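You operate a simulated robot arm through the tools that you are given. There is no shell and no other tool. Be economical: measure what you need, move in short steps, check, and stop when the job is done.

Carry out the task below with a simulated two-armed robot. There is one attempt and no reset: what you move stays moved.

## Task
Wipe up the blue puddle with the grey pad, then bin the pad.
Fine: the pad comes from the clean up kit, whose lid ends closed; it goes into the bin marked yard waste. What is to be rubbed or washed off counts as gone when no trace of it is left.

Only the result counts: the job must be done as asked and must still hold three seconds after the hand-in. Knocking over, shifting, dropping, spilling or breaking anything else fails it. A push-on lid holds only when it is set on centred and level and pressed home; a screw cap is set on level and turned clockwise until tight.

## Robot
Two 7-joint arms with two-finger grippers on one trunk, on a base that drives. Base frame: it is fixed to the floor where the robot stands at the start and does not move with it; the origin is under the middle of the robot, x ahead of it, y to its left, z up. Readings come in m, degrees, newtons and seconds.
The left shoulder is at the start at [0.069, 0.165, 1.011], the right one opposite. With the tool pointing down near the work surface each hand reaches from about 0.1 to 0.62 m from the robot's upright axis, wherever it stands, measured 20 degrees to its own side. Places, roughly: bin marked yard waste [0.1, -0.7, 0.2]; blue puddle [-0.2, 0.8, 0.6]; grey lid of orange bin [0.7, 0.2, 0.5]. Payload 2.45 kg a hand.
Tool frame (each hand has its own): the origin (TCP) lies between the finger pads and is the grasp point; the fingertips stand 0.026 m ahead of it; z points along the fingers, y is the line along which they close. The gripper opens to 0.096 m. The gripper's body begins 0.069 m behind the TCP.
Orientation is told as [roll, pitch, yaw] about the base's x, y, z axes, in that order, counted from this pose: with the fingers straight down and closing along the base's y, the tool's x points along the base's -x, its y along +y and its z along -z.

## Interface
- The arms move only by the tool servo_tool. It takes "left_series", "right_series" or both (then of equal length, played together; a hand with none holds still); each is one flat list of numbers, 6 for each row, row after row: the shift along the base's x, y, z in units of 250 mm (1.0 is 250 mm), then the turn, a rotation vector about the base's x, y, z in units of 45 degrees (1.0 is 45 degrees). In form: [dx, dy, dz, rx, ry, rz, dx, dy, dz, rx, ry, rz, ...]. A call has 1 to 12 rows; each row is the pose to reach, as a shift and turn from the pose commanded when the call began. "left_jaw" and "right_jaw" are, for a hand that has rows, the finger opening in m, from 0 to 0.096, set as the call begins (left out, the last holds). A call with a number of a shift or a turn outside -1 to 1 is refused whole. Each row takes 0.2 s and may step no farther than 0.05 m and 8.6 degrees from the row before; otherwise, or with a gripper value out of range, the whole call is refused. Where a pose cannot be reached the arm comes as near as it can. A force on the tool above 40 N (or 10 N above the force at the start of the call, whichever is more), or a blocked arm, ends the call early, and 0.2 s more pass. Each finger halts on what it meets, pressing with about 42 N; the grip force reading is that of the motor and also rises with nothing between the fingers. The clock runs only during rows and for 0.2 s after the last one: add rows that repeat a pose to give the fingers time. The reply holds the time, the measured pose of the TCP, the force on the tool along the base axes, the opening and the grip force, in the units named above and with some noise, with the torque about the TCP (base axes, N m) and any sound that the robot's microphone picked up.
- Cameras (640 x 400 px; columns grow to the right, rows downward): "scene" is now at [0.177, 0.0075, 1.4599]; the picture's right is [0.04, -1.00, 0.00], its down [-0.93, -0.04, -0.36] and it looks along [0.36, 0.01, -0.93] (base axes); focal length 214 px, centre (320, 200). "left" rides on the left gripper at [0.082, -0.003, -0.098] in its tool frame; the picture's right is [0.04, 1.00, 0.00], its down [-0.73, 0.03, -0.68] and it looks along [-0.68, 0.03, 0.73] (tool axes); focal length 256 px, centre (320, 200). "right" rides on the right gripper at [0.082, 0.003, -0.098] in its tool frame; the picture's right is [-0.04, 1.00, 0.00], its down [-0.73, -0.03, -0.68] and it looks along [-0.68, -0.03, 0.73] (tool axes); focal length 256 px, centre (320, 200). There is no depth. A picture from a camera that has moved, and an enlarged one, comes with that camera's place and axes in the base frame and with its lens.
- snapshot(camera): a new picture of that camera. The clock stands still meanwhile.
- lift_body(by): slides the trunk up (or, below 0, down) by that many m; the arms and the scene camera ride with it, the base frame stays. It gives what a move gives, with no picture.
- drive_base(legs): drives the robot by 1 to 6 legs, each [ahead, left, turn to the left] in m, m and degrees, along the robot's own axes; the way and the turn of a leg run together, so that a leg with both is an arc; at most 1.5 m and 180 degrees a leg. The arms and the cameras ride along, it lands a little off, and it stops where it bumps. It gives what a move gives.
- turn_head(pan, tilt): turns the head with the scene camera to pan (to the left, within 120 degrees either way) and tilt (down, from -29 to 69), counted from straight ahead of the robot. It gives what a move gives.
- enlarge(camera, box): a new picture of the part [left, top, right, bottom] of that camera's present view, enlarged. The clock stands still meanwhile.
- close_job(): hands the job in; it is judged then, once.

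Work in short steps. Places have to be worked out from the pictures, the camera data and where the tool is seen: move nearer, look again, correct. Check each grasp and each placing, and mend what went wrong. You have 120 turns and 88 pictures in all, those below and enlarged ones among them. Open the grippers and draw the arms clear of the work before you hand the job in, unless the task says otherwise; then end with one line.

The tools are called after "Request:" by a JSON object that holds its "api" and its "payload". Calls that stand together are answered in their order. servo_tool: Moves the arms, as the interface text tells. Its arguments: {"type":"object","properties":{"left_series":{"type":"array","items":{"type":"number"}},"left_jaw":{"type":"number"},"right_series":{"type":"array","items":{"type":"number"}},"right_jaw":{"type":"number"}},"required":[]} The other tools are called the same way: lift_body (by) slides the trunk up or down; drive_base (legs) drives the base; turn_head (pan, tilt) turns the head that bears the scene camera; snapshot (camera) takes a picture; enlarge (camera, box) takes an enlarged picture of a part of a camera's view; close_job () hands the job in.

At the start:

```text
time: 0.0
left_ee_pos: [0.414, 0.4906, 1.0502]
left_tool_rot: [-0.2, 0.1, 0.1]
left_force: [-0.2, -0.3, 0.0]
left_wrist_torque: [-0.01, 0.02, 0.01]
left_width: 0.096
left_grip_force: 0.1
right_ee_pos: [0.3788, 0.0601, 1.0102]
right_tool_rot: [-0.1, 0.2, 0.0]
right_force: [0.4, 0.4, 0.5]
right_wrist_torque: [0.0, -0.02, -0.05]
right_width: 0.0962
right_grip_force: 0.2
trunk travel left (down, up): [-0.184, 0.382]
robot x, y, heading: [-0.0027, 0.0024, -0.0]
head pan, tilt: [2.1, 68.8]
```

scene: 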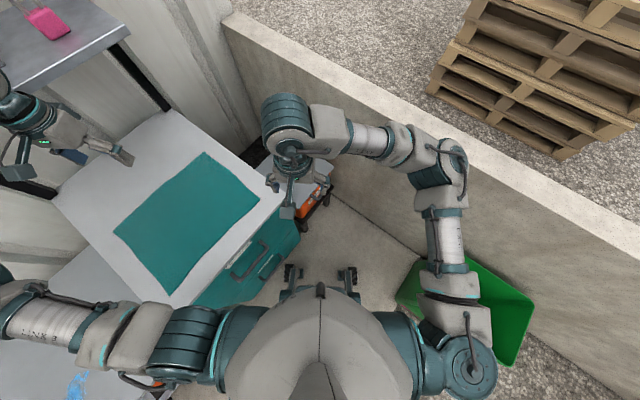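
right: 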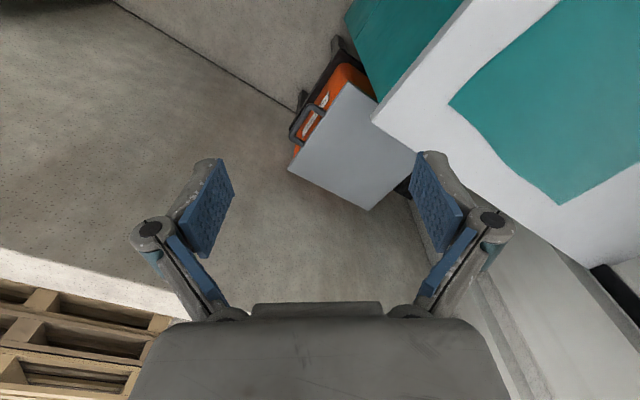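
left: 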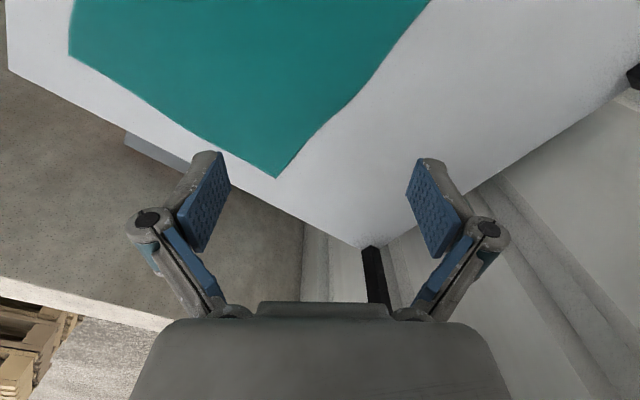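

The view shows a white-topped chest, an orange bin with a grey lid and a pink pad on a shelf. I'll look around with the head first.

Request:
{"api": "turn_head", "payload": {"pan": 10, "tilt": 45}}

Request:
{"api": "snapshot", "payload": {"camera": "scene"}}

Request:
{"api": "turn_head", "payload": {"pan": 85, "tilt": 45}}

Request:
{"api": "snapshot", "payload": {"camera": "scene"}}

Request:
{"api": "turn_head", "payload": {"pan": -80, "tilt": 50}}

Request:
{"api": "snapshot", "payload": {"camera": "scene"}}

```text
time: 0.9
left_ee_pos: [0.4102, 0.4883, 1.052]
left_tool_rot: [0.2, -0.1, 0.0]
left_force: [0.3, -0.1, 0.5]
left_wrist_torque: [0.02, -0.01, -0.01]
left_width: 0.0961
left_grip_force: 0.0
right_ee_pos: [0.3757, 0.0576, 1.0111]
right_tool_rot: [0.1, -0.2, 0.0]
right_force: [0.6, -0.1, -0.2]
right_wrist_torque: [-0.01, -0.03, 0.0]
right_width: 0.0962
right_grip_force: 0.1
trunk travel left (down, up): [-0.184, 0.382]
robot x, y, heading: [0.0012, 0.0029, -0.1]
head pan, tilt: [10.0, 45.0]
```

```text
84 pictures are left
camera scene: at [0.2013, 0.0195, 1.4885], right [0.17, -0.98, 0.0], down [-0.7, -0.12, -0.7], along [0.69, 0.12, -0.71], focal length 214 px, centre (320, 200)
```

scene: 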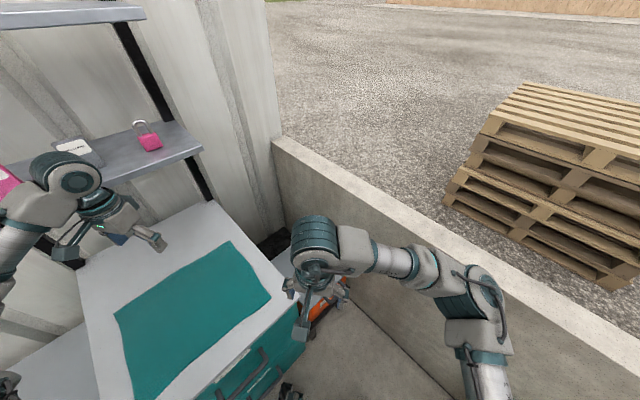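

```text
time: 2.4
left_ee_pos: [0.4093, 0.4893, 1.052]
left_tool_rot: [0.2, -0.1, 0.0]
left_force: [1.0, 0.4, 0.7]
left_wrist_torque: [-0.01, -0.02, 0.0]
left_width: 0.0962
left_grip_force: 0.1
right_ee_pos: [0.3758, 0.0577, 1.0121]
right_tool_rot: [0.1, 0.0, 0.0]
right_force: [-0.1, 0.0, 0.1]
right_wrist_torque: [-0.01, 0.01, -0.01]
right_width: 0.0958
right_grip_force: 0.0
trunk travel left (down, up): [-0.184, 0.382]
robot x, y, heading: [0.0009, 0.0012, -0.1]
head pan, tilt: [85.0, 45.0]
```

```text
83 pictures are left
camera scene: at [0.1283, 0.0866, 1.4887], right [1.0, -0.09, 0.0], down [-0.07, -0.71, -0.7], along [0.06, 0.7, -0.71], focal length 214 px, centre (320, 200)
```

scene: 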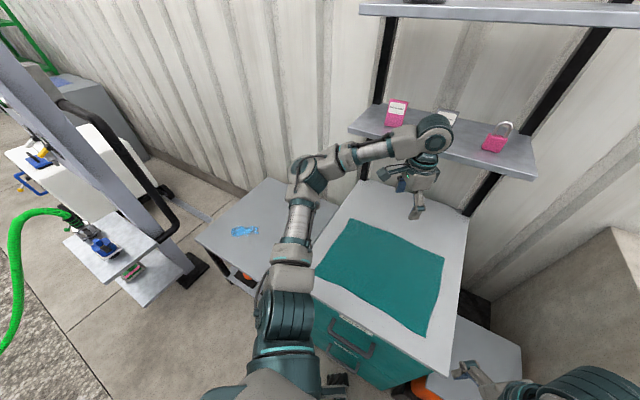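

```text
time: 4.9
left_ee_pos: [0.4092, 0.4883, 1.0521]
left_tool_rot: [0.1, -0.2, 0.1]
left_force: [-0.7, 0.1, 0.5]
left_wrist_torque: [0.01, -0.02, -0.02]
left_width: 0.0961
left_grip_force: 0.1
right_ee_pos: [0.3746, 0.0576, 1.0121]
right_tool_rot: [0.1, 0.0, 0.0]
right_force: [-0.4, -0.6, 0.5]
right_wrist_torque: [0.01, -0.04, 0.01]
right_width: 0.096
right_grip_force: 0.1
trunk travel left (down, up): [-0.184, 0.382]
robot x, y, heading: [0.0011, -0.0048, -0.2]
head pan, tilt: [-80.0, 50.0]
```

```text
82 pictures are left
camera scene: at [0.1345, -0.0705, 1.4823], right [-0.98, -0.17, 0.01], down [-0.14, 0.75, -0.64], along [0.11, -0.64, -0.76], focal length 214 px, centre (320, 200)
```

scene: 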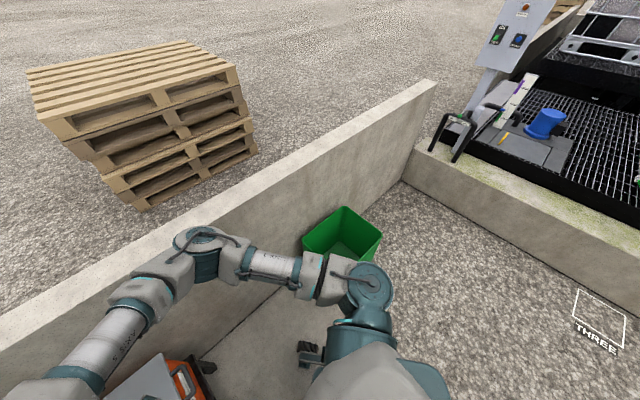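

The green bin sits at the given yard-waste place. Next I need to find the labelled clean-up kit, so I'll zoom in on the chest, the shelf and the orange items.

Request:
{"api": "enlarge", "payload": {"camera": "scene", "box": [60, 200, 420, 400]}}

Request:
{"api": "turn_head", "payload": {"pan": 60, "tilt": 60}}

Request:
{"api": "enlarge", "payload": {"camera": "scene", "box": [160, 0, 640, 300]}}

Request:
{"api": "enlarge", "payload": {"camera": "right", "box": [240, 0, 640, 250]}}

```text
1.78 times, centred on (240, 300) of scene
camera zoom: at [0.1345, -0.0705, 1.4823], right [-0.98, -0.17, 0.01], down [-0.14, 0.75, -0.64], along [0.11, -0.64, -0.76], focal length 381 px, centre (462, 22)
```

zoom: 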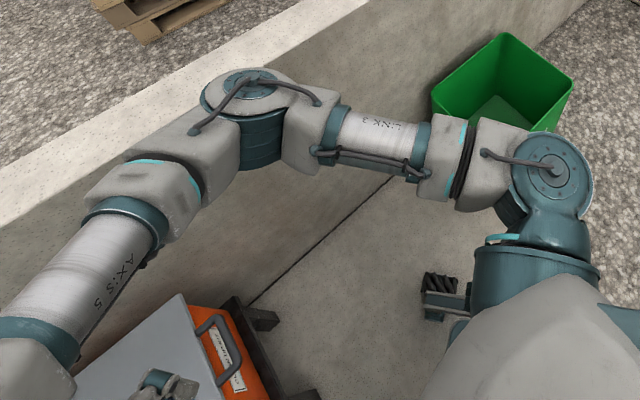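

```text
time: 7.1
left_ee_pos: [0.409, 0.489, 1.054]
left_tool_rot: [0.1, -0.2, 0.0]
left_force: [0.1, 0.0, 0.6]
left_wrist_torque: [0.02, 0.03, 0.0]
left_width: 0.0962
left_grip_force: 0.1
right_ee_pos: [0.3761, 0.0577, 1.013]
right_tool_rot: [0.1, -0.1, 0.0]
right_force: [-0.2, 0.6, -0.5]
right_wrist_torque: [-0.01, 0.01, -0.01]
right_width: 0.0961
right_grip_force: 0.1
trunk travel left (down, up): [-0.184, 0.382]
robot x, y, heading: [-0.0011, 0.0004, 0.1]
head pan, tilt: [60.0, 60.0]
```

```text
1.33 times, centred on (400, 150) of scene
camera zoom: at [0.1545, 0.0632, 1.4692], right [0.87, -0.5, 0.0], down [-0.44, -0.75, -0.5], along [0.25, 0.43, -0.87], focal length 286 px, centre (213, 267)
```

zoom: 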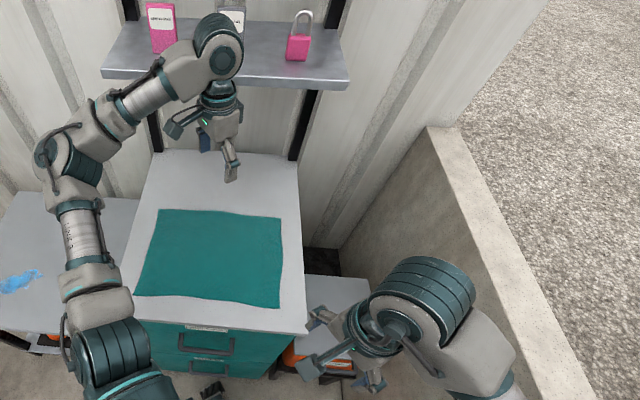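

```text
1.60 times, centred on (440, 125) of right
camera zoom: at [0.2935, 0.0603, 1.1107], right [0.04, 1.0, 0.0], down [0.73, -0.03, 0.68], along [0.68, -0.03, -0.73], focal length 410 px, centre (128, 320)
```

zoom: 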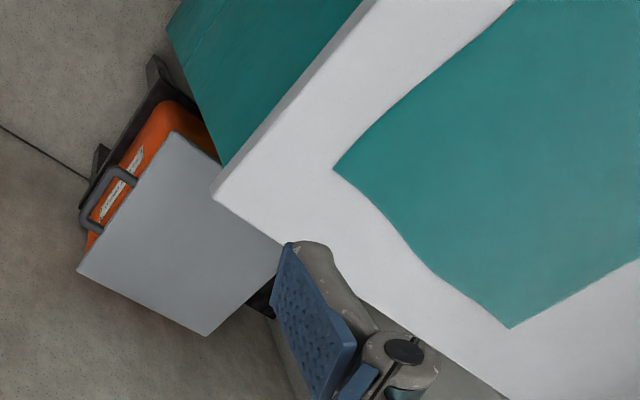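

There are at least two labelled containers, a teal one and an orange one, so I'll zoom in on the labels.

Request:
{"api": "enlarge", "payload": {"camera": "scene", "box": [280, 230, 340, 267]}}

Request:
{"api": "enlarge", "payload": {"camera": "scene", "box": [360, 220, 450, 280]}}

Request:
{"api": "enlarge", "payload": {"camera": "right", "box": [280, 70, 360, 180]}}

Request:
{"api": "enlarge", "payload": {"camera": "scene", "box": [100, 120, 300, 280]}}

```text
10.67 times, centred on (310, 248) of scene
camera zoom: at [0.1545, 0.0632, 1.4692], right [0.87, -0.5, 0.0], down [-0.44, -0.75, -0.5], along [0.25, 0.43, -0.87], focal length 2288 px, centre (427, -317)
```

zoom: 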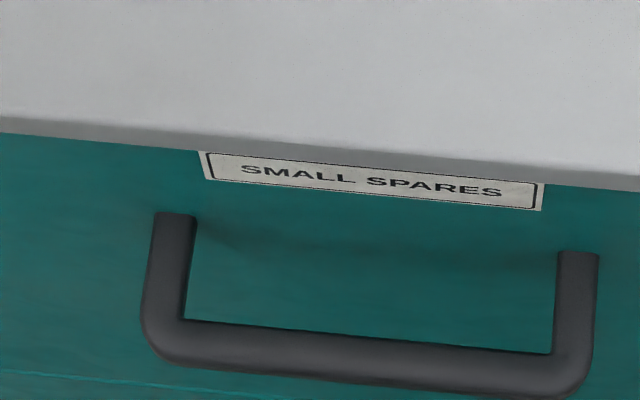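

```text
6.67 times, centred on (405, 250) of scene
camera zoom: at [0.1545, 0.0632, 1.4692], right [0.87, -0.5, 0.0], down [-0.44, -0.75, -0.5], along [0.25, 0.43, -0.87], focal length 1430 px, centre (-247, -133)
```

zoom: 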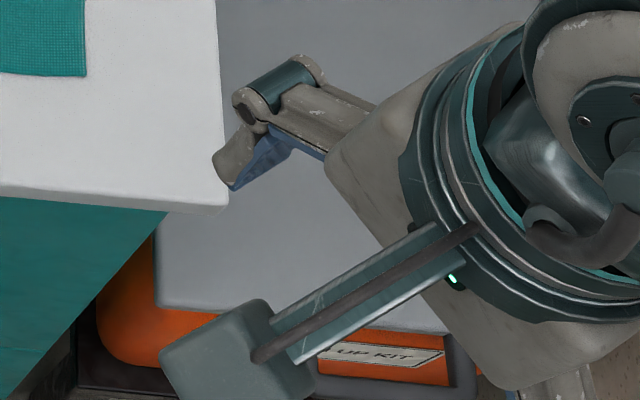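

```text
3.64 times, centred on (320, 125) of right
camera zoom: at [0.2935, 0.0603, 1.1107], right [0.04, 1.0, 0.0], down [0.73, -0.03, 0.68], along [0.68, -0.03, -0.73], focal length 931 px, centre (320, 473)
```

zoom: 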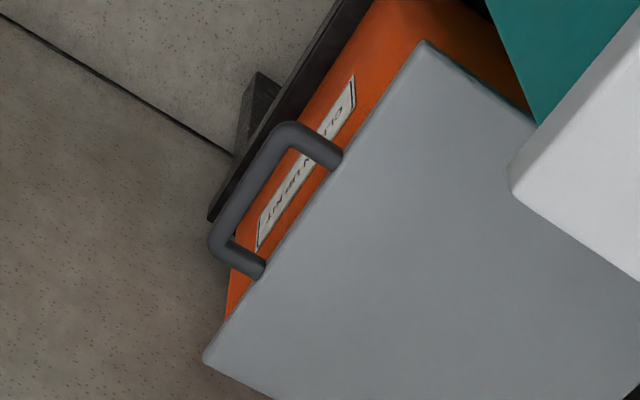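

```text
2.50 times, centred on (200, 200) of scene
camera zoom: at [0.1545, 0.0632, 1.4692], right [0.87, -0.5, 0.0], down [-0.44, -0.75, -0.5], along [0.25, 0.43, -0.87], focal length 536 px, centre (620, 200)
```

zoom: 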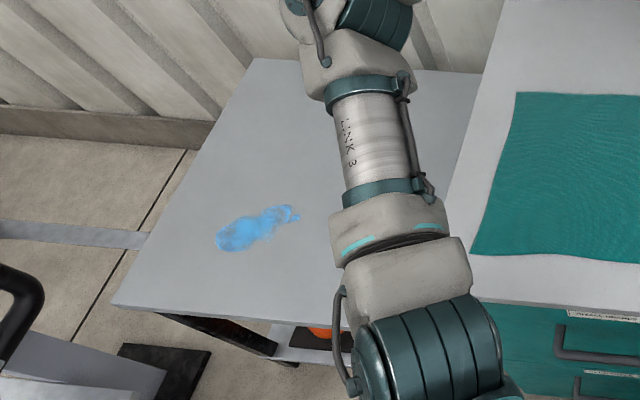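

The orange bin is the clean-up kit. It stands between the teal drawer unit and the wall, with its handle facing about heading 55°. I'll turn left to that heading, shift a little right, and then look at it closely.

Request:
{"api": "drive_base", "payload": {"legs": [[0, 0, 55]]}}

Request:
{"api": "turn_head", "payload": {"pan": -30, "tilt": 50}}

Request:
{"api": "snapshot", "payload": {"camera": "scene"}}

Request:
{"api": "snapshot", "payload": {"camera": "right"}}

```text
time: 10.0
left_ee_pos: [-0.1661, 0.613, 1.0531]
left_tool_rot: [0.3, -0.2, 55.3]
left_force: [0.3, 0.1, 0.7]
left_wrist_torque: [0.01, 0.02, 0.05]
left_width: 0.0963
left_grip_force: 0.2
right_ee_pos: [0.1675, 0.3414, 1.0121]
right_tool_rot: [0.1, -0.1, 55.3]
right_force: [0.0, 0.2, 0.3]
right_wrist_torque: [-0.02, 0.04, 0.01]
right_width: 0.096
right_grip_force: 0.0
trunk travel left (down, up): [-0.184, 0.382]
robot x, y, heading: [0.0027, 0.0011, 55.0]
head pan, tilt: [60.0, 60.0]
```

```text
time: 11.6
left_ee_pos: [-0.1667, 0.6102, 1.0564]
left_tool_rot: [0.3, -0.5, 55.3]
left_force: [-0.6, -0.1, 0.0]
left_wrist_torque: [0.0, 0.01, 0.0]
left_width: 0.096
left_grip_force: 0.1
right_ee_pos: [0.1669, 0.337, 1.0139]
right_tool_rot: [0.1, -0.2, 55.3]
right_force: [0.1, -0.1, -0.3]
right_wrist_torque: [0.01, -0.03, -0.01]
right_width: 0.0959
right_grip_force: 0.1
trunk travel left (down, up): [-0.184, 0.382]
robot x, y, heading: [0.0017, -0.001, 55.3]
head pan, tilt: [-30.0, 50.0]
```

```text
74 pictures are left
camera scene: at [0.1347, 0.1363, 1.4819], right [0.43, -0.9, 0.01], down [-0.69, -0.33, -0.64], along [0.58, 0.27, -0.77], focal length 214 px, centre (320, 200)
```

scene: 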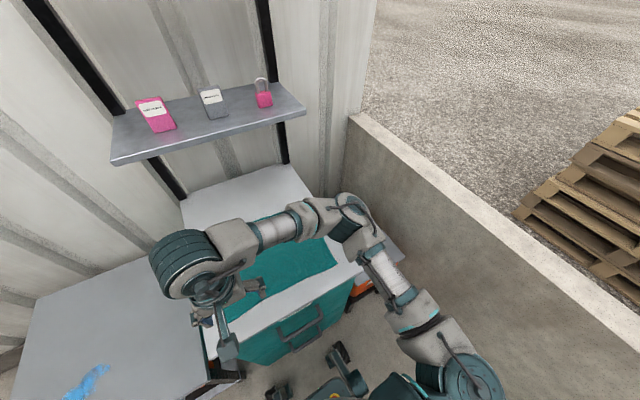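

```text
73 pictures are left
camera right: at [0.1177, 0.2706, 1.1121], right [-0.8, 0.6, 0.0], down [0.44, 0.58, 0.68], along [0.41, 0.55, -0.73], focal length 256 px, centre (320, 200)
```

right: 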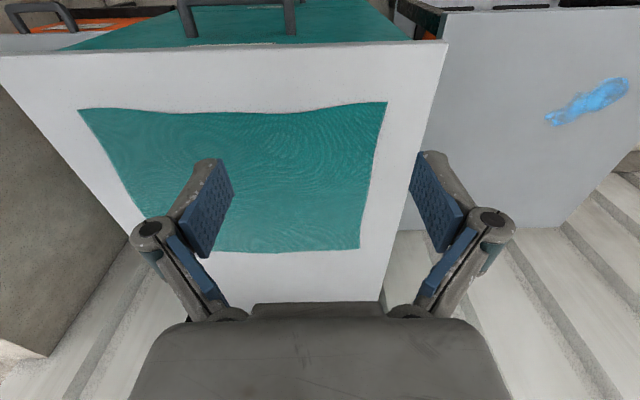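

The heading is right. I'll shift right by 0.22 m, then move the right hand so its camera sees the kit.

Request:
{"api": "drive_base", "payload": {"legs": [[0, -0.22, 0]]}}

Request:
{"api": "servo_tool", "payload": {"right_series": [0.13, -0.09, 0, 0, 0, 0, 0.26, -0.18, 0, 0, 0, 0, 0.39, -0.27, 0, 0, 0, 0, 0.52, -0.36, 0, 0, 0, 0, 0.66, -0.46, 0, 0, 0, 0]}}

Request:
{"api": "snapshot", "payload": {"camera": "right"}}

Request:
{"api": "snapshot", "payload": {"camera": "scene"}}

```text
time: 13.3
left_ee_pos: [0.0105, 0.4868, 1.0553]
left_tool_rot: [0.1, -0.4, 55.5]
left_force: [0.1, -0.2, -0.8]
left_wrist_torque: [-0.02, 0.0, 0.05]
left_width: 0.0961
left_grip_force: 0.1
right_ee_pos: [0.3455, 0.2134, 1.0136]
right_tool_rot: [0.1, -0.3, 55.4]
right_force: [-0.2, 0.9, -0.1]
right_wrist_torque: [-0.01, -0.02, -0.02]
right_width: 0.0963
right_grip_force: 0.1
trunk travel left (down, up): [-0.184, 0.382]
robot x, y, heading: [0.1812, -0.1274, 55.5]
head pan, tilt: [-30.0, 50.0]
```

```text
time: 14.5
left_ee_pos: [0.0101, 0.481, 1.0583]
left_tool_rot: [0.3, -0.7, 55.4]
left_force: [0.3, 0.5, 0.0]
left_wrist_torque: [0.02, 0.01, 0.02]
left_width: 0.0961
left_grip_force: 0.1
right_ee_pos: [0.5097, 0.0957, 1.0149]
right_tool_rot: [0.3, -0.7, 55.5]
right_force: [-0.1, 0.6, 0.3]
right_wrist_torque: [0.0, 0.02, 0.0]
right_width: 0.0958
right_grip_force: 0.0
trunk travel left (down, up): [-0.184, 0.382]
robot x, y, heading: [0.1808, -0.1238, 55.5]
head pan, tilt: [-30.0, 50.0]
```

```text
72 pictures are left
camera right: at [0.461, 0.0269, 1.113], right [-0.8, 0.6, 0.01], down [0.44, 0.58, 0.69], along [0.41, 0.55, -0.73], focal length 256 px, centre (320, 200)
```

right: 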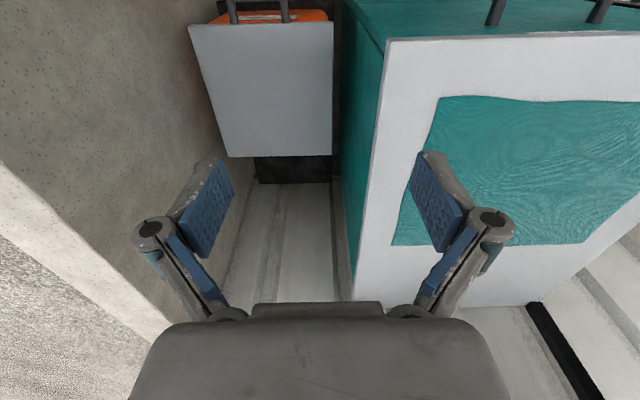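

```text
71 pictures are left
camera scene: at [0.3169, 0.0091, 1.4821], right [0.43, -0.9, 0.0], down [-0.69, -0.33, -0.64], along [0.58, 0.27, -0.77], focal length 214 px, centre (320, 200)
```

scene: 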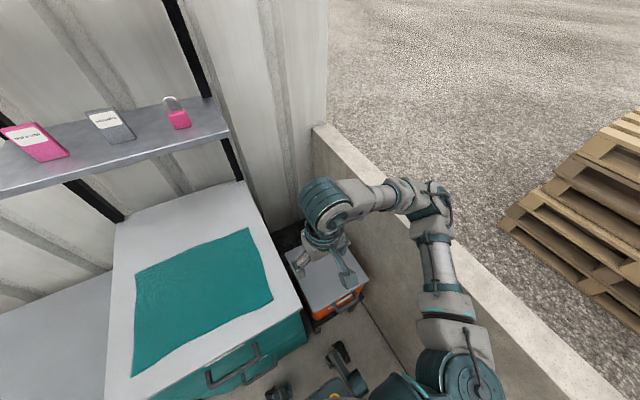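

The lid's front edge runs from (0.726,-0.053) to (0.494,0.116) at z≈0.5. I'll zoom in on its handle.

Request:
{"api": "enlarge", "payload": {"camera": "scene", "box": [270, 240, 400, 325]}}

```text
4.71 times, centred on (335, 282) of scene
camera zoom: at [0.3169, 0.0091, 1.4821], right [0.43, -0.9, 0.0], down [-0.69, -0.33, -0.64], along [0.58, 0.27, -0.77], focal length 1009 px, centre (249, -188)
```

zoom: 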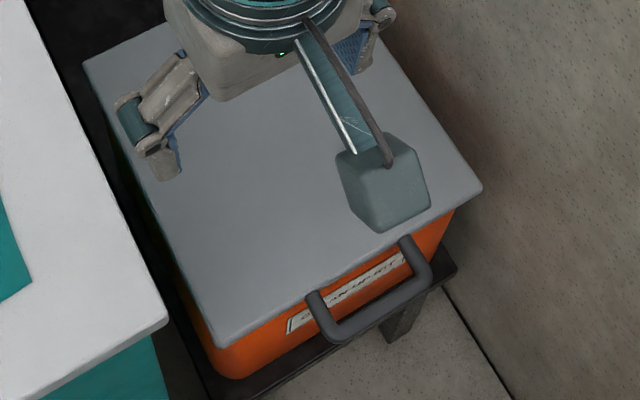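

The label reads CLEAN UP KIT, and the handle is a horizontal U-bar on the lid's front edge near (0.585,-0.01,0.49). I'll turn the right hand so its fingers point forward and close vertically, in stages, starting with 40°.

Request:
{"api": "servo_tool", "payload": {"right_series": [0.02, -0.05, -0.07, 0.119, 0.022, -0.0855, 0.04, -0.1, -0.14, 0.238, 0.044, -0.171, 0.06, -0.14, -0.2, 0.357, 0.066, -0.2565, 0.08, -0.19, -0.27, 0.475, 0.088, -0.342, 0.1, -0.23, -0.33, 0.594, 0.11, -0.4275, 0.12, -0.28, -0.4, 0.713, 0.132, -0.513]}}

Request:
{"api": "servo_tool", "payload": {"right_series": [0.02, -0.05, -0.07, 0.119, 0.022, -0.0855, 0.04, -0.1, -0.14, 0.238, 0.044, -0.171, 0.06, -0.14, -0.2, 0.357, 0.066, -0.2565, 0.08, -0.19, -0.27, 0.475, 0.088, -0.342, 0.1, -0.23, -0.33, 0.594, 0.11, -0.4275, 0.12, -0.28, -0.4, 0.713, 0.132, -0.513]}}

Request:
{"api": "snapshot", "payload": {"camera": "scene"}}

```text
time: 15.9
left_ee_pos: [0.0099, 0.481, 1.0573]
left_tool_rot: [0.3, -0.6, 55.4]
left_force: [1.1, -0.1, 0.6]
left_wrist_torque: [0.02, 0.0, 0.0]
left_width: 0.0958
left_grip_force: 0.0
right_ee_pos: [0.5921, 0.0718, 0.945]
right_tool_rot: [28.4, -17.5, 27.2]
right_force: [-0.3, 0.5, 0.3]
right_wrist_torque: [-0.02, -0.01, 0.02]
right_width: 0.0961
right_grip_force: 0.0
right hand out of reach, approached as far as the arm can: row 4, 5, 6
trunk travel left (down, up): [-0.184, 0.382]
robot x, y, heading: [0.1793, -0.1267, 55.7]
head pan, tilt: [-30.0, 50.0]
```

```text
time: 17.3
left_ee_pos: [-0.0002, 0.4823, 1.0608]
left_tool_rot: [-0.2, -1.2, 55.5]
left_force: [-1.6, -0.5, 1.1]
left_wrist_torque: [0.03, -0.15, 0.02]
left_width: 0.0959
left_grip_force: 0.0
right_ee_pos: [0.6919, 0.0116, 0.826]
right_tool_rot: [63.4, -18.8, -7.1]
right_force: [7.2, 6.7, 24.6]
right_wrist_torque: [-2.25, 0.78, 0.41]
right_width: 0.0961
right_grip_force: 0.1
right hand out of reach, approached as far as the arm can: row 1, 2, 3, 4, 5, 6
trunk travel left (down, up): [-0.184, 0.382]
robot x, y, heading: [0.1806, -0.1279, 55.5]
head pan, tilt: [-30.0, 50.0]
```

```text
69 pictures are left
camera scene: at [0.3019, 0.0057, 1.4869], right [0.43, -0.9, 0.01], down [-0.69, -0.33, -0.65], along [0.59, 0.28, -0.76], focal length 214 px, centre (320, 200)
```

scene: 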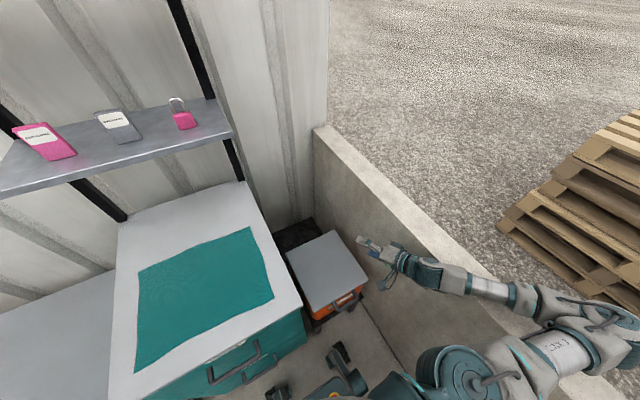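

The arm's elbow is pressing on the concrete wall and the pose is out of reach. I'll reverse both moves to clear it.

Request:
{"api": "servo_tool", "payload": {"right_series": [-0.02, 0.05, 0.1, -0.119, -0.022, 0.0855, -0.04, 0.1, 0.2, -0.238, -0.044, 0.171, -0.06, 0.14, 0.3, -0.357, -0.066, 0.2565, -0.08, 0.19, 0.35, -0.475, -0.088, 0.342, -0.1, 0.23, 0.4, -0.594, -0.11, 0.4275, -0.12, 0.28, 0.45, -0.713, -0.132, 0.513]}}

Request:
{"api": "servo_tool", "payload": {"right_series": [-0.02, 0.05, 0.07, -0.119, -0.022, 0.0855, -0.04, 0.1, 0.14, -0.238, -0.044, 0.171, -0.06, 0.14, 0.2, -0.357, -0.066, 0.2565, -0.08, 0.19, 0.27, -0.475, -0.088, 0.342, -0.1, 0.23, 0.33, -0.594, -0.11, 0.4275, -0.12, 0.28, 0.4, -0.713, -0.132, 0.513]}}

Request:
{"api": "snapshot", "payload": {"camera": "scene"}}

```text
time: 18.7
left_ee_pos: [0.015, 0.4793, 1.0589]
left_tool_rot: [0.5, -0.5, 55.4]
left_force: [0.0, 0.0, -0.2]
left_wrist_torque: [-0.01, 0.06, -0.02]
left_width: 0.0959
left_grip_force: 0.1
right_ee_pos: [0.6726, 0.0769, 0.9217]
right_tool_rot: [28.4, -17.3, 27.2]
right_force: [-0.3, -0.1, -0.7]
right_wrist_torque: [-0.01, 0.0, 0.02]
right_width: 0.0961
right_grip_force: 0.0
right hand out of reach, approached as far as the arm can: row 1, 2
trunk travel left (down, up): [-0.184, 0.382]
robot x, y, heading: [0.1836, -0.1265, 55.6]
head pan, tilt: [-30.0, 50.0]
```

```text
time: 20.1
left_ee_pos: [0.0072, 0.4836, 1.0562]
left_tool_rot: [0.2, -0.5, 55.5]
left_force: [-0.5, 0.9, 0.2]
left_wrist_torque: [-0.01, 0.0, -0.01]
left_width: 0.0961
left_grip_force: 0.0
right_ee_pos: [0.6341, 0.1524, 1.0245]
right_tool_rot: [0.1, -0.5, 55.4]
right_force: [0.3, 0.3, 0.3]
right_wrist_torque: [-0.04, 0.01, -0.01]
right_width: 0.0962
right_grip_force: 0.0
trunk travel left (down, up): [-0.184, 0.382]
robot x, y, heading: [0.1777, -0.127, 55.6]
head pan, tilt: [-30.0, 50.0]
```

```text
68 pictures are left
camera scene: at [0.3143, 0.0123, 1.482], right [0.43, -0.9, 0.01], down [-0.69, -0.33, -0.64], along [0.58, 0.27, -0.77], focal length 214 px, centre (320, 200)
```

scene: 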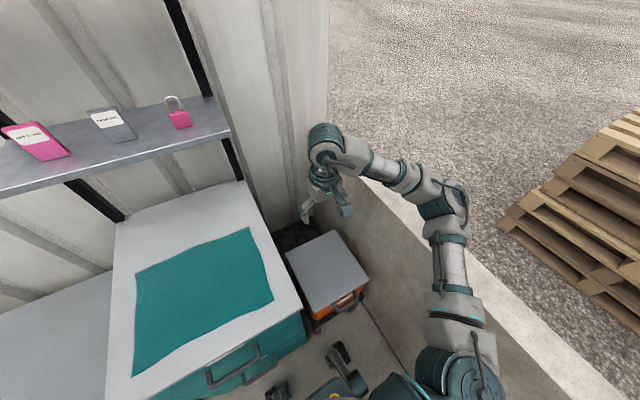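

The wall is about 0.9 m tall, so the right elbow needs room. I'll move left and turn to about heading 15°, so the right arm reaches the handle diagonally with its elbow away from the wall.

Request:
{"api": "drive_base", "payload": {"legs": [[0, 0.12, 0], [0, 0, -40]]}}

Request:
{"api": "turn_head", "payload": {"pan": 10, "tilt": 55}}

Request:
{"api": "snapshot", "payload": {"camera": "scene"}}

```text
time: 23.2
left_ee_pos: [0.344, 0.5201, 1.0566]
left_tool_rot: [0.0, -0.6, 15.1]
left_force: [-0.3, 1.1, 0.4]
left_wrist_torque: [-0.05, -0.02, 0.06]
left_width: 0.0959
left_grip_force: 0.1
right_ee_pos: [0.6035, -0.1387, 1.0239]
right_tool_rot: [0.0, -0.5, 15.2]
right_force: [-0.3, 0.6, 0.7]
right_wrist_torque: [-0.06, -0.02, -0.02]
right_width: 0.0961
right_grip_force: 0.1
trunk travel left (down, up): [-0.184, 0.382]
robot x, y, heading: [0.0819, -0.0542, 15.1]
head pan, tilt: [-30.0, 50.0]
```

```text
time: 24.3
left_ee_pos: [0.3276, 0.5622, 1.0378]
left_tool_rot: [-2.2, -0.8, 15.4]
left_force: [-0.4, 1.1, -0.3]
left_wrist_torque: [-0.1, -0.05, -0.02]
left_width: 0.0958
left_grip_force: 0.1
right_ee_pos: [0.5888, -0.0955, 1.034]
right_tool_rot: [-2.2, -0.8, 15.4]
right_force: [-0.3, 1.3, 0.4]
right_wrist_torque: [-0.14, -0.1, 0.04]
right_width: 0.0961
right_grip_force: 0.0
trunk travel left (down, up): [-0.184, 0.382]
robot x, y, heading: [0.0762, -0.0461, 15.2]
head pan, tilt: [10.0, 55.0]
```

```text
67 pictures are left
camera scene: at [0.2508, 0.0542, 1.4743], right [0.42, -0.9, 0.03], down [-0.74, -0.36, -0.57], along [0.52, 0.22, -0.82], focal length 214 px, centre (320, 200)
```

scene: 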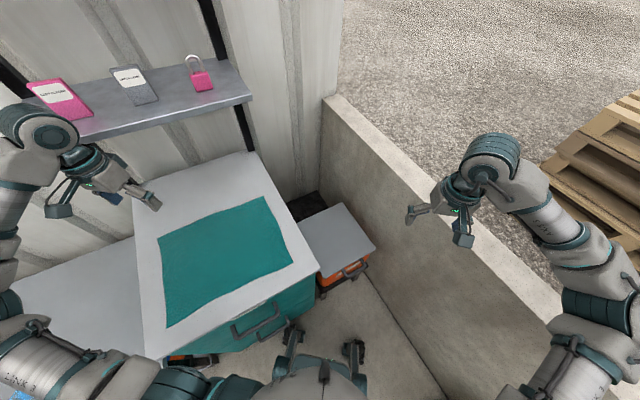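

The readings show a roll of about 2°, which could be sway. I'll take a still reading with a no-op.

Request:
{"api": "servo_tool", "payload": {"right_series": [0, 0, 0, 0, 0, 0, 0, 0, 0, 0, 0, 0, 0, 0, 0, 0, 0, 0]}}

Request:
{"api": "enlarge", "payload": {"camera": "scene", "box": [180, 220, 420, 400]}}

```text
time: 25.3
left_ee_pos: [0.3313, 0.5391, 1.0519]
left_tool_rot: [-1.1, -1.4, 15.3]
left_force: [-0.1, 0.2, 0.5]
left_wrist_torque: [0.02, -0.04, 0.01]
left_width: 0.0959
left_grip_force: 0.1
right_ee_pos: [0.5899, -0.1179, 1.0316]
right_tool_rot: [-0.9, -1.2, 15.3]
right_force: [-0.4, 0.5, 0.5]
right_wrist_torque: [0.02, -0.01, -0.03]
right_width: 0.0961
right_grip_force: 0.0
trunk travel left (down, up): [-0.184, 0.382]
robot x, y, heading: [0.0774, -0.0501, 15.0]
head pan, tilt: [10.0, 55.0]
stopped in row 3 (right hand): the arm was blocked; the commanded pose is now the measured one
```

```text
2.22 times, centred on (300, 310) of scene
camera zoom: at [0.2556, 0.0336, 1.4751], right [0.43, -0.9, 0.01], down [-0.74, -0.36, -0.57], along [0.52, 0.23, -0.82], focal length 477 px, centre (364, -44)
```

zoom: 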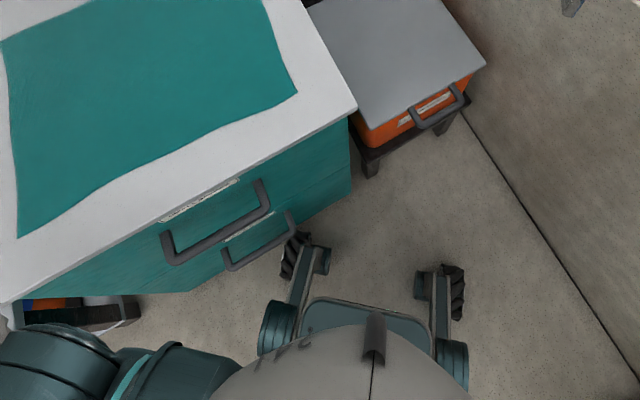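

The elbow may be touching the wall top. I'll pull the right hand back toward the robot and up, then re-check.

Request:
{"api": "servo_tool", "payload": {"right_series": [-0.1, 0.03, 0.12, 0, 0, 0, -0.2, 0.08, 0.2, 0, 0, 0, -0.35, 0.14, 0.2, 0, 0, 0, -0.5, 0.2, 0.2, 0, 0, 0, -0.6, 0.26, 0.2, 0, 0, 0, -0.6, 0.26, 0.2, 0, 0, 0, -0.6, 0.26, 0.2, 0, 0, 0]}}

Request:
{"api": "snapshot", "payload": {"camera": "scene"}}

```text
time: 26.9
left_ee_pos: [0.3298, 0.549, 1.0482]
left_tool_rot: [-1.5, -1.3, 15.4]
left_force: [0.0, 0.0, -0.4]
left_wrist_torque: [0.0, 0.0, 0.04]
left_width: 0.096
left_grip_force: 0.1
right_ee_pos: [0.4407, -0.0436, 1.0824]
right_tool_rot: [-1.4, -1.0, 15.4]
right_force: [-0.3, 0.0, 0.2]
right_wrist_torque: [-0.03, -0.02, 0.01]
right_width: 0.0962
right_grip_force: 0.0
trunk travel left (down, up): [-0.184, 0.382]
robot x, y, heading: [0.0788, -0.0459, 15.2]
head pan, tilt: [10.0, 55.0]
```

```text
65 pictures are left
camera scene: at [0.2543, 0.0398, 1.4749], right [0.43, -0.9, 0.02], down [-0.74, -0.36, -0.57], along [0.52, 0.23, -0.82], focal length 214 px, centre (320, 200)
```

scene: 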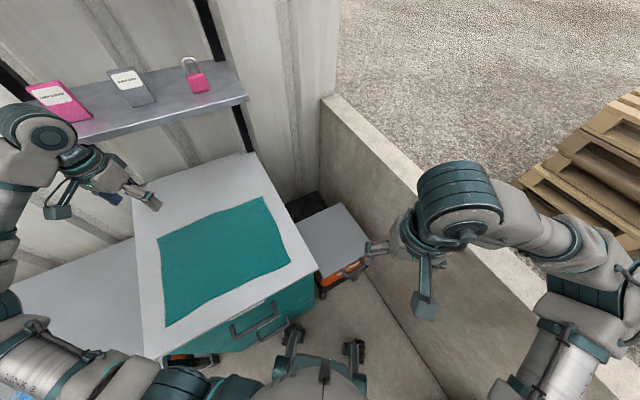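

The robot is still leaning left, so the elbow is probably resting on the wall. I'll raise the trunk.

Request:
{"api": "lift_body", "payload": {"by": 0.12}}

Request:
{"api": "servo_tool", "payload": {"right_series": [0, 0, 0, 0, 0, 0, 0, 0, 0, 0, 0, 0, 0, 0, 0, 0, 0, 0]}}

```text
time: 28.4
left_ee_pos: [0.3286, 0.5453, 1.1695]
left_tool_rot: [-1.2, -0.9, 15.4]
left_force: [0.5, -0.2, 0.8]
left_wrist_torque: [0.01, 0.0, 0.03]
left_width: 0.096
left_grip_force: 0.0
right_ee_pos: [0.441, -0.0468, 1.2004]
right_tool_rot: [-1.0, -0.9, 15.6]
right_force: [0.5, 0.1, 1.1]
right_wrist_torque: [-0.02, -0.02, -0.01]
right_width: 0.096
right_grip_force: 0.0
trunk travel left (down, up): [-0.304, 0.262]
robot x, y, heading: [0.0807, -0.048, 15.2]
head pan, tilt: [10.0, 55.0]
```

```text
time: 29.2
left_ee_pos: [0.3321, 0.5356, 1.1745]
left_tool_rot: [-0.7, -1.0, 15.4]
left_force: [0.2, 0.4, -0.6]
left_wrist_torque: [-0.03, 0.01, 0.0]
left_width: 0.0961
left_grip_force: 0.1
right_ee_pos: [0.4421, -0.0582, 1.2017]
right_tool_rot: [-0.6, -1.0, 15.5]
right_force: [-0.3, -0.9, 0.0]
right_wrist_torque: [0.01, 0.02, -0.01]
right_width: 0.0959
right_grip_force: 0.1
trunk travel left (down, up): [-0.304, 0.262]
robot x, y, heading: [0.079, -0.0445, 15.0]
head pan, tilt: [10.0, 55.0]
```

The lean is almost gone. I'll turn to about heading 0 for more elbow room, then yaw the hand toward the bin's axis.

Request:
{"api": "drive_base", "payload": {"legs": [[0, 0, -15]]}}

Request:
{"api": "servo_tool", "payload": {"right_series": [0, 0, 0, 0, 0, 0.17, 0, 0, 0, 0, 0, 0.34, 0, 0, 0, 0, 0, 0.51, 0, 0, 0, 0, 0, 0.68, 0, 0, 0, 0, 0, 0.85, 0, 0, 0, 0, 0, 1.0]}}

Request:
{"api": "servo_tool", "payload": {"right_series": [0, 0, 0, 0, 0, 0.12, 0, 0, 0, 0, 0, 0.23, 0, 0, 0, 0.14, -0.1, 0.23, 0, 0, 0, 0.27, -0.19, 0.23, 0, 0, 0, 0.41, -0.28, 0.23, 0, 0, 0, 0.54, -0.37, 0.23, 0, 0, 0, 0.68, -0.46, 0.23]}}

Request:
{"api": "snapshot", "payload": {"camera": "scene"}}

```text
time: 30.4
left_ee_pos: [0.4705, 0.4698, 1.1662]
left_tool_rot: [-1.5, -1.0, 0.8]
left_force: [-0.2, 0.9, -1.0]
left_wrist_torque: [-0.02, -0.01, 0.02]
left_width: 0.096
left_grip_force: 0.0
right_ee_pos: [0.4289, -0.1308, 1.2017]
right_tool_rot: [-1.3, -1.1, 0.8]
right_force: [-0.3, 0.2, -0.5]
right_wrist_torque: [0.01, -0.01, 0.01]
right_width: 0.0957
right_grip_force: 0.0
trunk travel left (down, up): [-0.304, 0.262]
robot x, y, heading: [0.0827, -0.0436, 0.5]
head pan, tilt: [10.0, 55.0]
```

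```text
time: 31.9
left_ee_pos: [0.4687, 0.444, 1.1788]
left_tool_rot: [-0.3, -1.2, 0.7]
left_force: [0.5, 0.6, 0.4]
left_wrist_torque: [0.05, 0.02, 0.0]
left_width: 0.0958
left_grip_force: 0.1
right_ee_pos: [0.4261, -0.156, 1.2016]
right_tool_rot: [-0.3, -1.2, 45.9]
right_force: [0.6, 0.4, -0.2]
right_wrist_torque: [-0.02, 0.02, -0.01]
right_width: 0.0958
right_grip_force: 0.1
trunk travel left (down, up): [-0.304, 0.262]
robot x, y, heading: [0.0778, -0.0481, 0.5]
head pan, tilt: [10.0, 55.0]
```

```text
time: 33.5
left_ee_pos: [0.4681, 0.4408, 1.1789]
left_tool_rot: [0.0, -1.0, 0.7]
left_force: [-0.2, -0.1, 0.0]
left_wrist_torque: [0.04, -0.02, -0.02]
left_width: 0.0959
left_grip_force: 0.1
right_ee_pos: [0.4269, -0.1606, 1.2009]
right_tool_rot: [3.5, -38.4, 54.9]
right_force: [1.3, 0.6, 0.4]
right_wrist_torque: [-0.02, 0.04, 0.01]
right_width: 0.0962
right_grip_force: 0.0
trunk travel left (down, up): [-0.304, 0.262]
robot x, y, heading: [0.0813, -0.047, 0.4]
head pan, tilt: [10.0, 55.0]
```

```text
64 pictures are left
camera scene: at [0.1802, -0.0426, 1.6015], right [0.18, -0.98, -0.01], down [-0.81, -0.15, -0.57], along [0.56, 0.11, -0.82], focal length 214 px, centre (320, 200)
```

scene: 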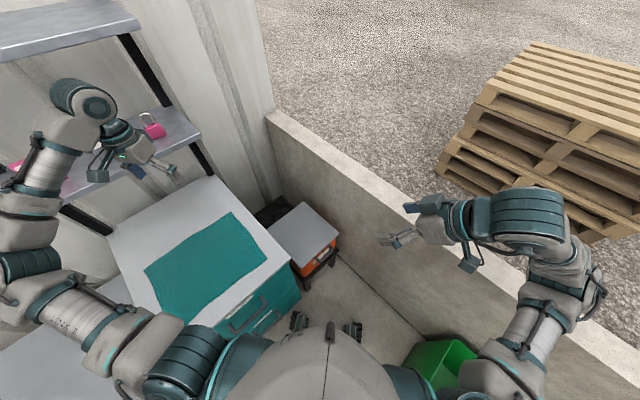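

The right hand is pitched 38° without trouble. I'll pull the left hand back from the shelf and lower and pitch the right hand toward a pre-hook pose in front of the handle.

Request:
{"api": "servo_tool", "payload": {"left_series": [-0.1, -0.05, 0, 0, 0, 0, -0.2, -0.1, 0, 0, 0, 0, -0.3, -0.15, 0, 0, 0, 0, -0.4, -0.2, 0, 0, 0, 0, -0.5, -0.25, 0, 0, 0, 0, -0.6, -0.3, 0, 0, 0, 0], "right_series": [0.03, 0.02, -0.16, 0.077, -0.053, 0, 0.06, 0.04, -0.32, 0.153, -0.105, 0, 0.09, 0.06, -0.48, 0.23, -0.158, 0, 0.12, 0.08, -0.64, 0.306, -0.21, 0, 0.15, 0.1, -0.8, 0.382, -0.263, 0, 0.18, 0.12, -0.95, 0.458, -0.315, 0]}}

Request:
{"api": "servo_tool", "payload": {"right_series": [0.03, 0.015, -0.16, 0, 0, 0, 0.06, 0.03, -0.32, 0, 0, 0, 0.09, 0.045, -0.48, 0, 0, 0, 0.12, 0.06, -0.64, 0, 0, 0, 0.15, 0.075, -0.8, 0, 0, 0, 0.18, 0.09, -0.95, 0, 0, 0], "right_jaw": 0.0}}

Request:
{"api": "snapshot", "payload": {"camera": "scene"}}

```text
time: 34.9
left_ee_pos: [0.3576, 0.3383, 1.1587]
left_tool_rot: [-1.0, -1.2, 0.8]
left_force: [-0.6, -0.5, -1.4]
left_wrist_torque: [-0.02, -0.01, -0.03]
left_width: 0.096
left_grip_force: 0.1
left hand out of reach, approached as far as the arm can: row 2, 3, 4, 5, 6
right_ee_pos: [0.4683, -0.1115, 0.9657]
right_tool_rot: [2.9, -62.9, 55.7]
right_force: [-0.5, 0.4, -0.6]
right_wrist_torque: [-0.03, 0.03, -0.01]
right_width: 0.0961
right_grip_force: 0.1
right hand out of reach, approached as far as the arm can: row 4, 5
trunk travel left (down, up): [-0.304, 0.262]
robot x, y, heading: [0.0817, -0.0439, 0.7]
head pan, tilt: [10.0, 55.0]
```

```text
time: 36.2
left_ee_pos: [0.3588, 0.33, 1.1609]
left_tool_rot: [-0.5, -1.1, 0.7]
left_force: [0.5, 0.1, 0.9]
left_wrist_torque: [0.04, 0.02, -0.01]
left_width: 0.0962
left_grip_force: 0.1
right_ee_pos: [0.5183, -0.0976, 0.7269]
right_tool_rot: [3.5, -63.0, 55.0]
right_force: [-0.9, 0.9, -0.1]
right_wrist_torque: [0.01, -0.02, 0.03]
right_width: 0.0001
right_grip_force: 28.5
trunk travel left (down, up): [-0.304, 0.262]
robot x, y, heading: [0.0811, -0.0445, 0.5]
head pan, tilt: [10.0, 55.0]
```

```text
63 pictures are left
camera scene: at [0.1804, -0.0341, 1.6014], right [0.18, -0.98, 0.0], down [-0.81, -0.15, -0.57], along [0.56, 0.1, -0.82], focal length 214 px, centre (320, 200)
```

scene: 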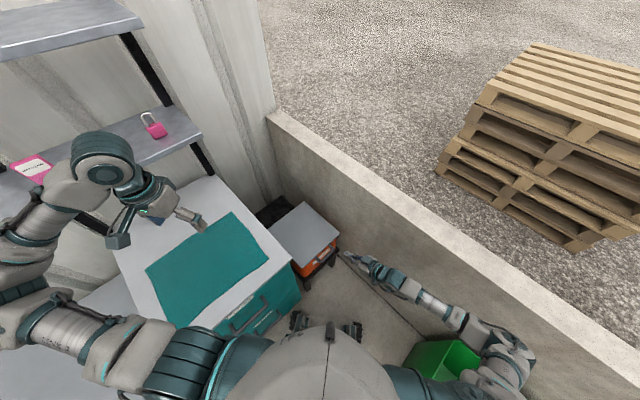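

That works: pitch 63°, elbow low and clear of the wall. I'll lower to just in front of and below the handle bar and look with both cameras.

Request:
{"api": "servo_tool", "payload": {"right_series": [0.01, 0.01, -0.18, 0, 0, 0, 0.02, 0.02, -0.36, 0, 0, 0, 0.03, 0.03, -0.54, 0, 0, 0, 0.04, 0.04, -0.72, 0, 0, 0, 0.05, 0.05, -0.9, 0, 0, 0, 0.06, 0.05, -1.0, 0, 0, 0]}}

Request:
{"api": "turn_head", "payload": {"pan": 5, "tilt": 65}}

Request:
{"api": "enlarge", "payload": {"camera": "scene", "box": [240, 120, 400, 220]}}

Request:
{"api": "snapshot", "payload": {"camera": "right"}}

```text
time: 37.6
left_ee_pos: [0.3583, 0.3342, 1.1606]
left_tool_rot: [-0.7, -1.2, 0.6]
left_force: [0.0, -0.9, -0.1]
left_wrist_torque: [-0.07, -0.03, 0.02]
left_width: 0.096
left_grip_force: 0.1
right_ee_pos: [0.5302, -0.0821, 0.4753]
right_tool_rot: [3.5, -63.0, 55.1]
right_force: [0.0, 0.4, 0.0]
right_wrist_torque: [0.0, 0.03, 0.01]
right_width: 0.0001
right_grip_force: 28.7
trunk travel left (down, up): [-0.304, 0.262]
robot x, y, heading: [0.0774, -0.0474, 0.5]
head pan, tilt: [10.0, 55.0]
```

```text
time: 38.4
left_ee_pos: [0.3583, 0.3332, 1.1601]
left_tool_rot: [-0.7, -1.1, 0.7]
left_force: [-0.7, 0.2, -0.9]
left_wrist_torque: [-0.01, 0.02, -0.01]
left_width: 0.096
left_grip_force: 0.1
right_ee_pos: [0.5317, -0.0832, 0.4763]
right_tool_rot: [3.5, -63.0, 55.0]
right_force: [-0.2, 0.8, 0.0]
right_wrist_torque: [0.01, -0.04, -0.01]
right_width: 0.0
right_grip_force: 28.9
trunk travel left (down, up): [-0.304, 0.262]
robot x, y, heading: [0.0811, -0.047, 0.5]
head pan, tilt: [5.0, 65.0]
```

```text
4.00 times, centred on (320, 170) of scene
camera zoom: at [0.1692, -0.0366, 1.5899], right [0.1, -1.0, 0.0], down [-0.9, -0.09, -0.42], along [0.42, 0.04, -0.91], focal length 858 px, centre (320, 320)
```

zoom: 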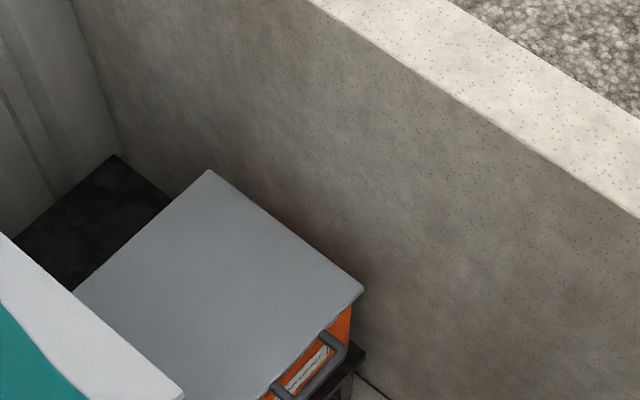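

```text
61 pictures are left
camera right: at [0.4616, -0.188, 0.4488], right [-0.84, 0.54, 0.06], down [-0.1, -0.26, 0.96], along [0.54, 0.8, 0.27], focal length 256 px, centre (320, 200)
```

right: 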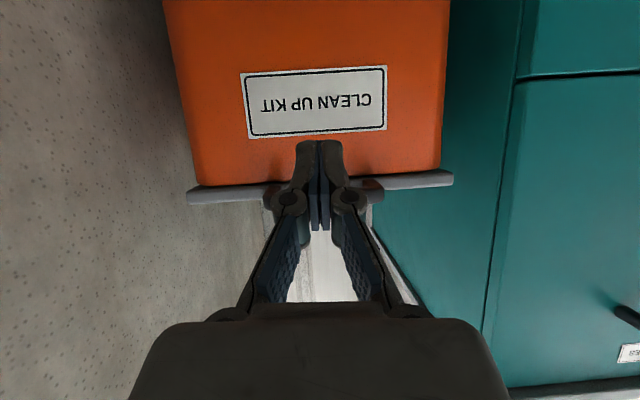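

The hand is centred on the handle and the bar is at z≈0.50. I'll slide the fingertips under the bar, staying slightly low, and look from below.

Request:
{"api": "servo_tool", "payload": {"right_series": [0, 0, -0.07, 0, 0, 0, 0.06, 0.09, -0.07, 0, 0, 0, 0.12, 0.18, -0.07, 0, 0, 0, 0.18, 0.26, -0.07, 0, 0, 0, 0.18, 0.26, -0.07, 0, 0, 0]}}

Request:
{"api": "snapshot", "payload": {"camera": "right"}}

Request:
{"api": "enlarge", "payload": {"camera": "scene", "box": [260, 180, 400, 260]}}

```text
time: 39.6
left_ee_pos: [0.3591, 0.3349, 1.16]
left_tool_rot: [-0.7, -1.1, 0.8]
left_force: [-0.1, 0.1, 0.0]
left_wrist_torque: [0.01, -0.02, 0.02]
left_width: 0.0962
left_grip_force: 0.0
right_ee_pos: [0.5547, -0.033, 0.479]
right_tool_rot: [3.4, -62.9, 55.1]
right_force: [0.6, 0.0, -0.6]
right_wrist_torque: [-0.01, -0.01, -0.04]
right_width: 0.0
right_grip_force: 28.8
right hand out of reach, approached as far as the arm can: row 2, 3, 4, 5
trunk travel left (down, up): [-0.304, 0.262]
robot x, y, heading: [0.0799, -0.0431, 0.5]
head pan, tilt: [5.0, 65.0]
```

```text
60 pictures are left
camera right: at [0.486, -0.1372, 0.4525], right [-0.84, 0.54, 0.06], down [-0.1, -0.26, 0.96], along [0.54, 0.8, 0.27], focal length 256 px, centre (320, 200)
```

right: 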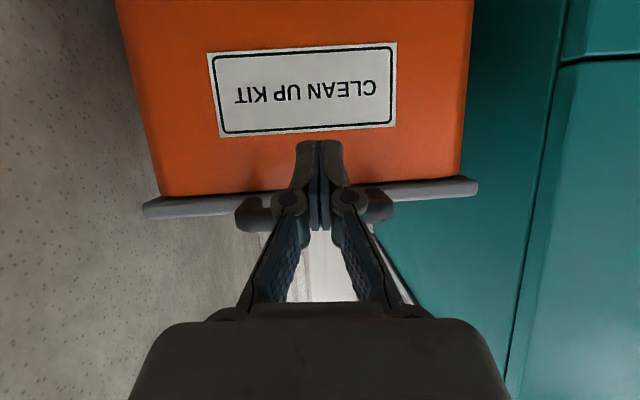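

```text
4.57 times, centred on (330, 220) of scene
camera zoom: at [0.1693, -0.0348, 1.5898], right [0.09, -1.0, 0.0], down [-0.9, -0.09, -0.42], along [0.42, 0.04, -0.91], focal length 980 px, centre (274, 109)
```

zoom: 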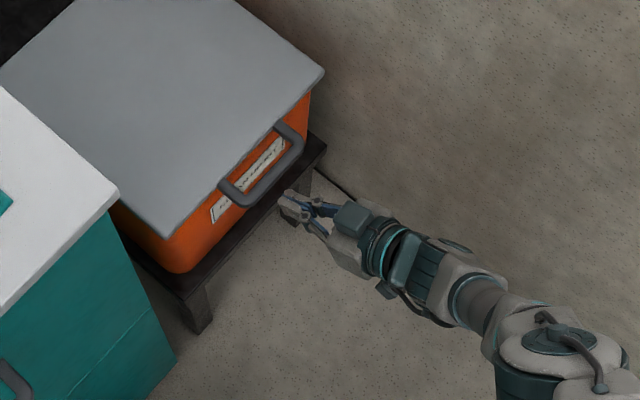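

The arm is at its limit with the trunk this high. I'll back off and raise the hand, lower the trunk, and try again.

Request:
{"api": "servo_tool", "payload": {"right_series": [-0.07, -0.1, 0, 0, 0, 0, -0.14, -0.2, 0.05, 0, 0, 0, -0.14, -0.2, 0.22, 0, 0, 0, -0.14, -0.2, 0.4, 0, 0, 0, -0.14, -0.2, 0.5, 0, 0, 0]}}

Request:
{"api": "lift_body", "payload": {"by": -0.13}}

```text
time: 40.8
left_ee_pos: [0.359, 0.3342, 1.1602]
left_tool_rot: [-0.6, -1.0, 0.7]
left_force: [-0.2, -0.7, 0.3]
left_wrist_torque: [0.01, 0.0, 0.02]
left_width: 0.0958
left_grip_force: 0.2
right_ee_pos: [0.52, -0.0844, 0.6055]
right_tool_rot: [3.3, -62.9, 55.3]
right_force: [-0.3, 0.2, 0.7]
right_wrist_torque: [-0.03, 0.01, -0.02]
right_width: 0.0
right_grip_force: 28.4
trunk travel left (down, up): [-0.304, 0.262]
robot x, y, heading: [0.0813, -0.0427, 0.3]
head pan, tilt: [5.0, 65.0]
```

```text
time: 42.4
left_ee_pos: [0.39, 0.3329, 0.9884]
left_tool_rot: [-0.6, 7.7, 0.7]
left_force: [0.1, 0.0, 0.3]
left_wrist_torque: [-0.01, -0.03, 0.02]
left_width: 0.0961
left_grip_force: 0.1
right_ee_pos: [0.5197, -0.0841, 0.4785]
right_tool_rot: [3.2, -63.0, 55.3]
right_force: [0.2, 0.7, 0.1]
right_wrist_torque: [-0.01, -0.03, -0.02]
right_width: 0.0001
right_grip_force: 28.7
trunk travel left (down, up): [-0.174, 0.392]
robot x, y, heading: [0.0772, -0.0471, 0.6]
head pan, tilt: [5.0, 65.0]
```

The left hand's pitch changed by 8° during the trunk move. I'll check what the left arm is touching.

Request:
{"api": "turn_head", "payload": {"pan": 40, "tilt": 55}}

Request:
{"api": "snapshot", "payload": {"camera": "scene"}}

Request:
{"api": "snapshot", "payload": {"camera": "left"}}

```text
time: 43.4
left_ee_pos: [0.3914, 0.333, 0.9882]
left_tool_rot: [-0.7, 7.9, 0.7]
left_force: [1.0, -0.2, -0.1]
left_wrist_torque: [0.01, 0.01, 0.0]
left_width: 0.0959
left_grip_force: 0.0
right_ee_pos: [0.5186, -0.0833, 0.4767]
right_tool_rot: [3.5, -63.0, 55.1]
right_force: [0.3, -0.7, 0.6]
right_wrist_torque: [0.02, 0.02, -0.01]
right_width: 0.0001
right_grip_force: 29.0
trunk travel left (down, up): [-0.174, 0.392]
robot x, y, heading: [0.0793, -0.0452, 0.4]
head pan, tilt: [40.0, 55.0]
```

```text
58 pictures are left
camera scene: at [0.2638, 0.0043, 1.4642], right [0.65, -0.76, 0.0], down [-0.63, -0.53, -0.57], along [0.43, 0.37, -0.82], focal length 214 px, centre (320, 200)
```

scene: 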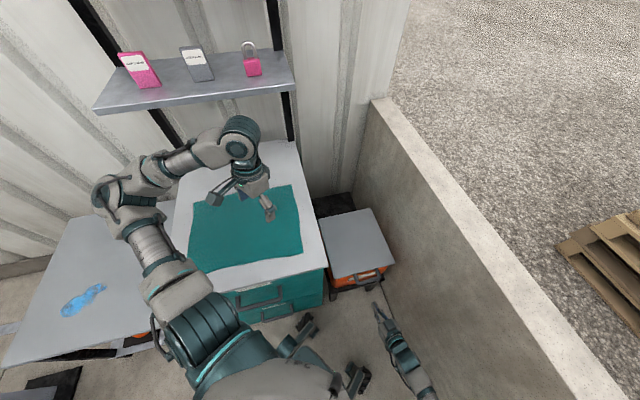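

```text
57 pictures are left
camera left: at [0.3247, 0.3304, 1.0952], right [-0.05, 1.0, -0.01], down [0.82, 0.05, 0.57], along [0.57, 0.03, -0.82], focal length 256 px, centre (320, 200)
```

left: 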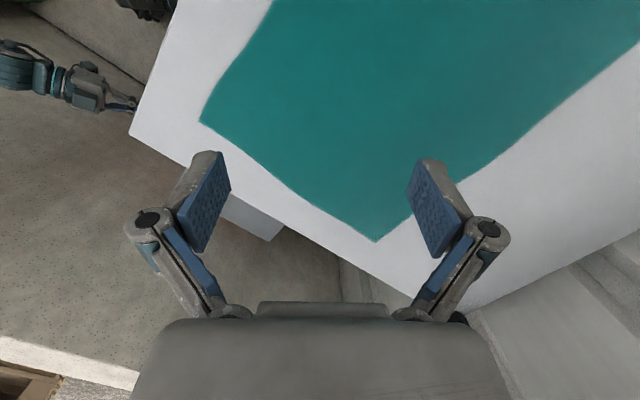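

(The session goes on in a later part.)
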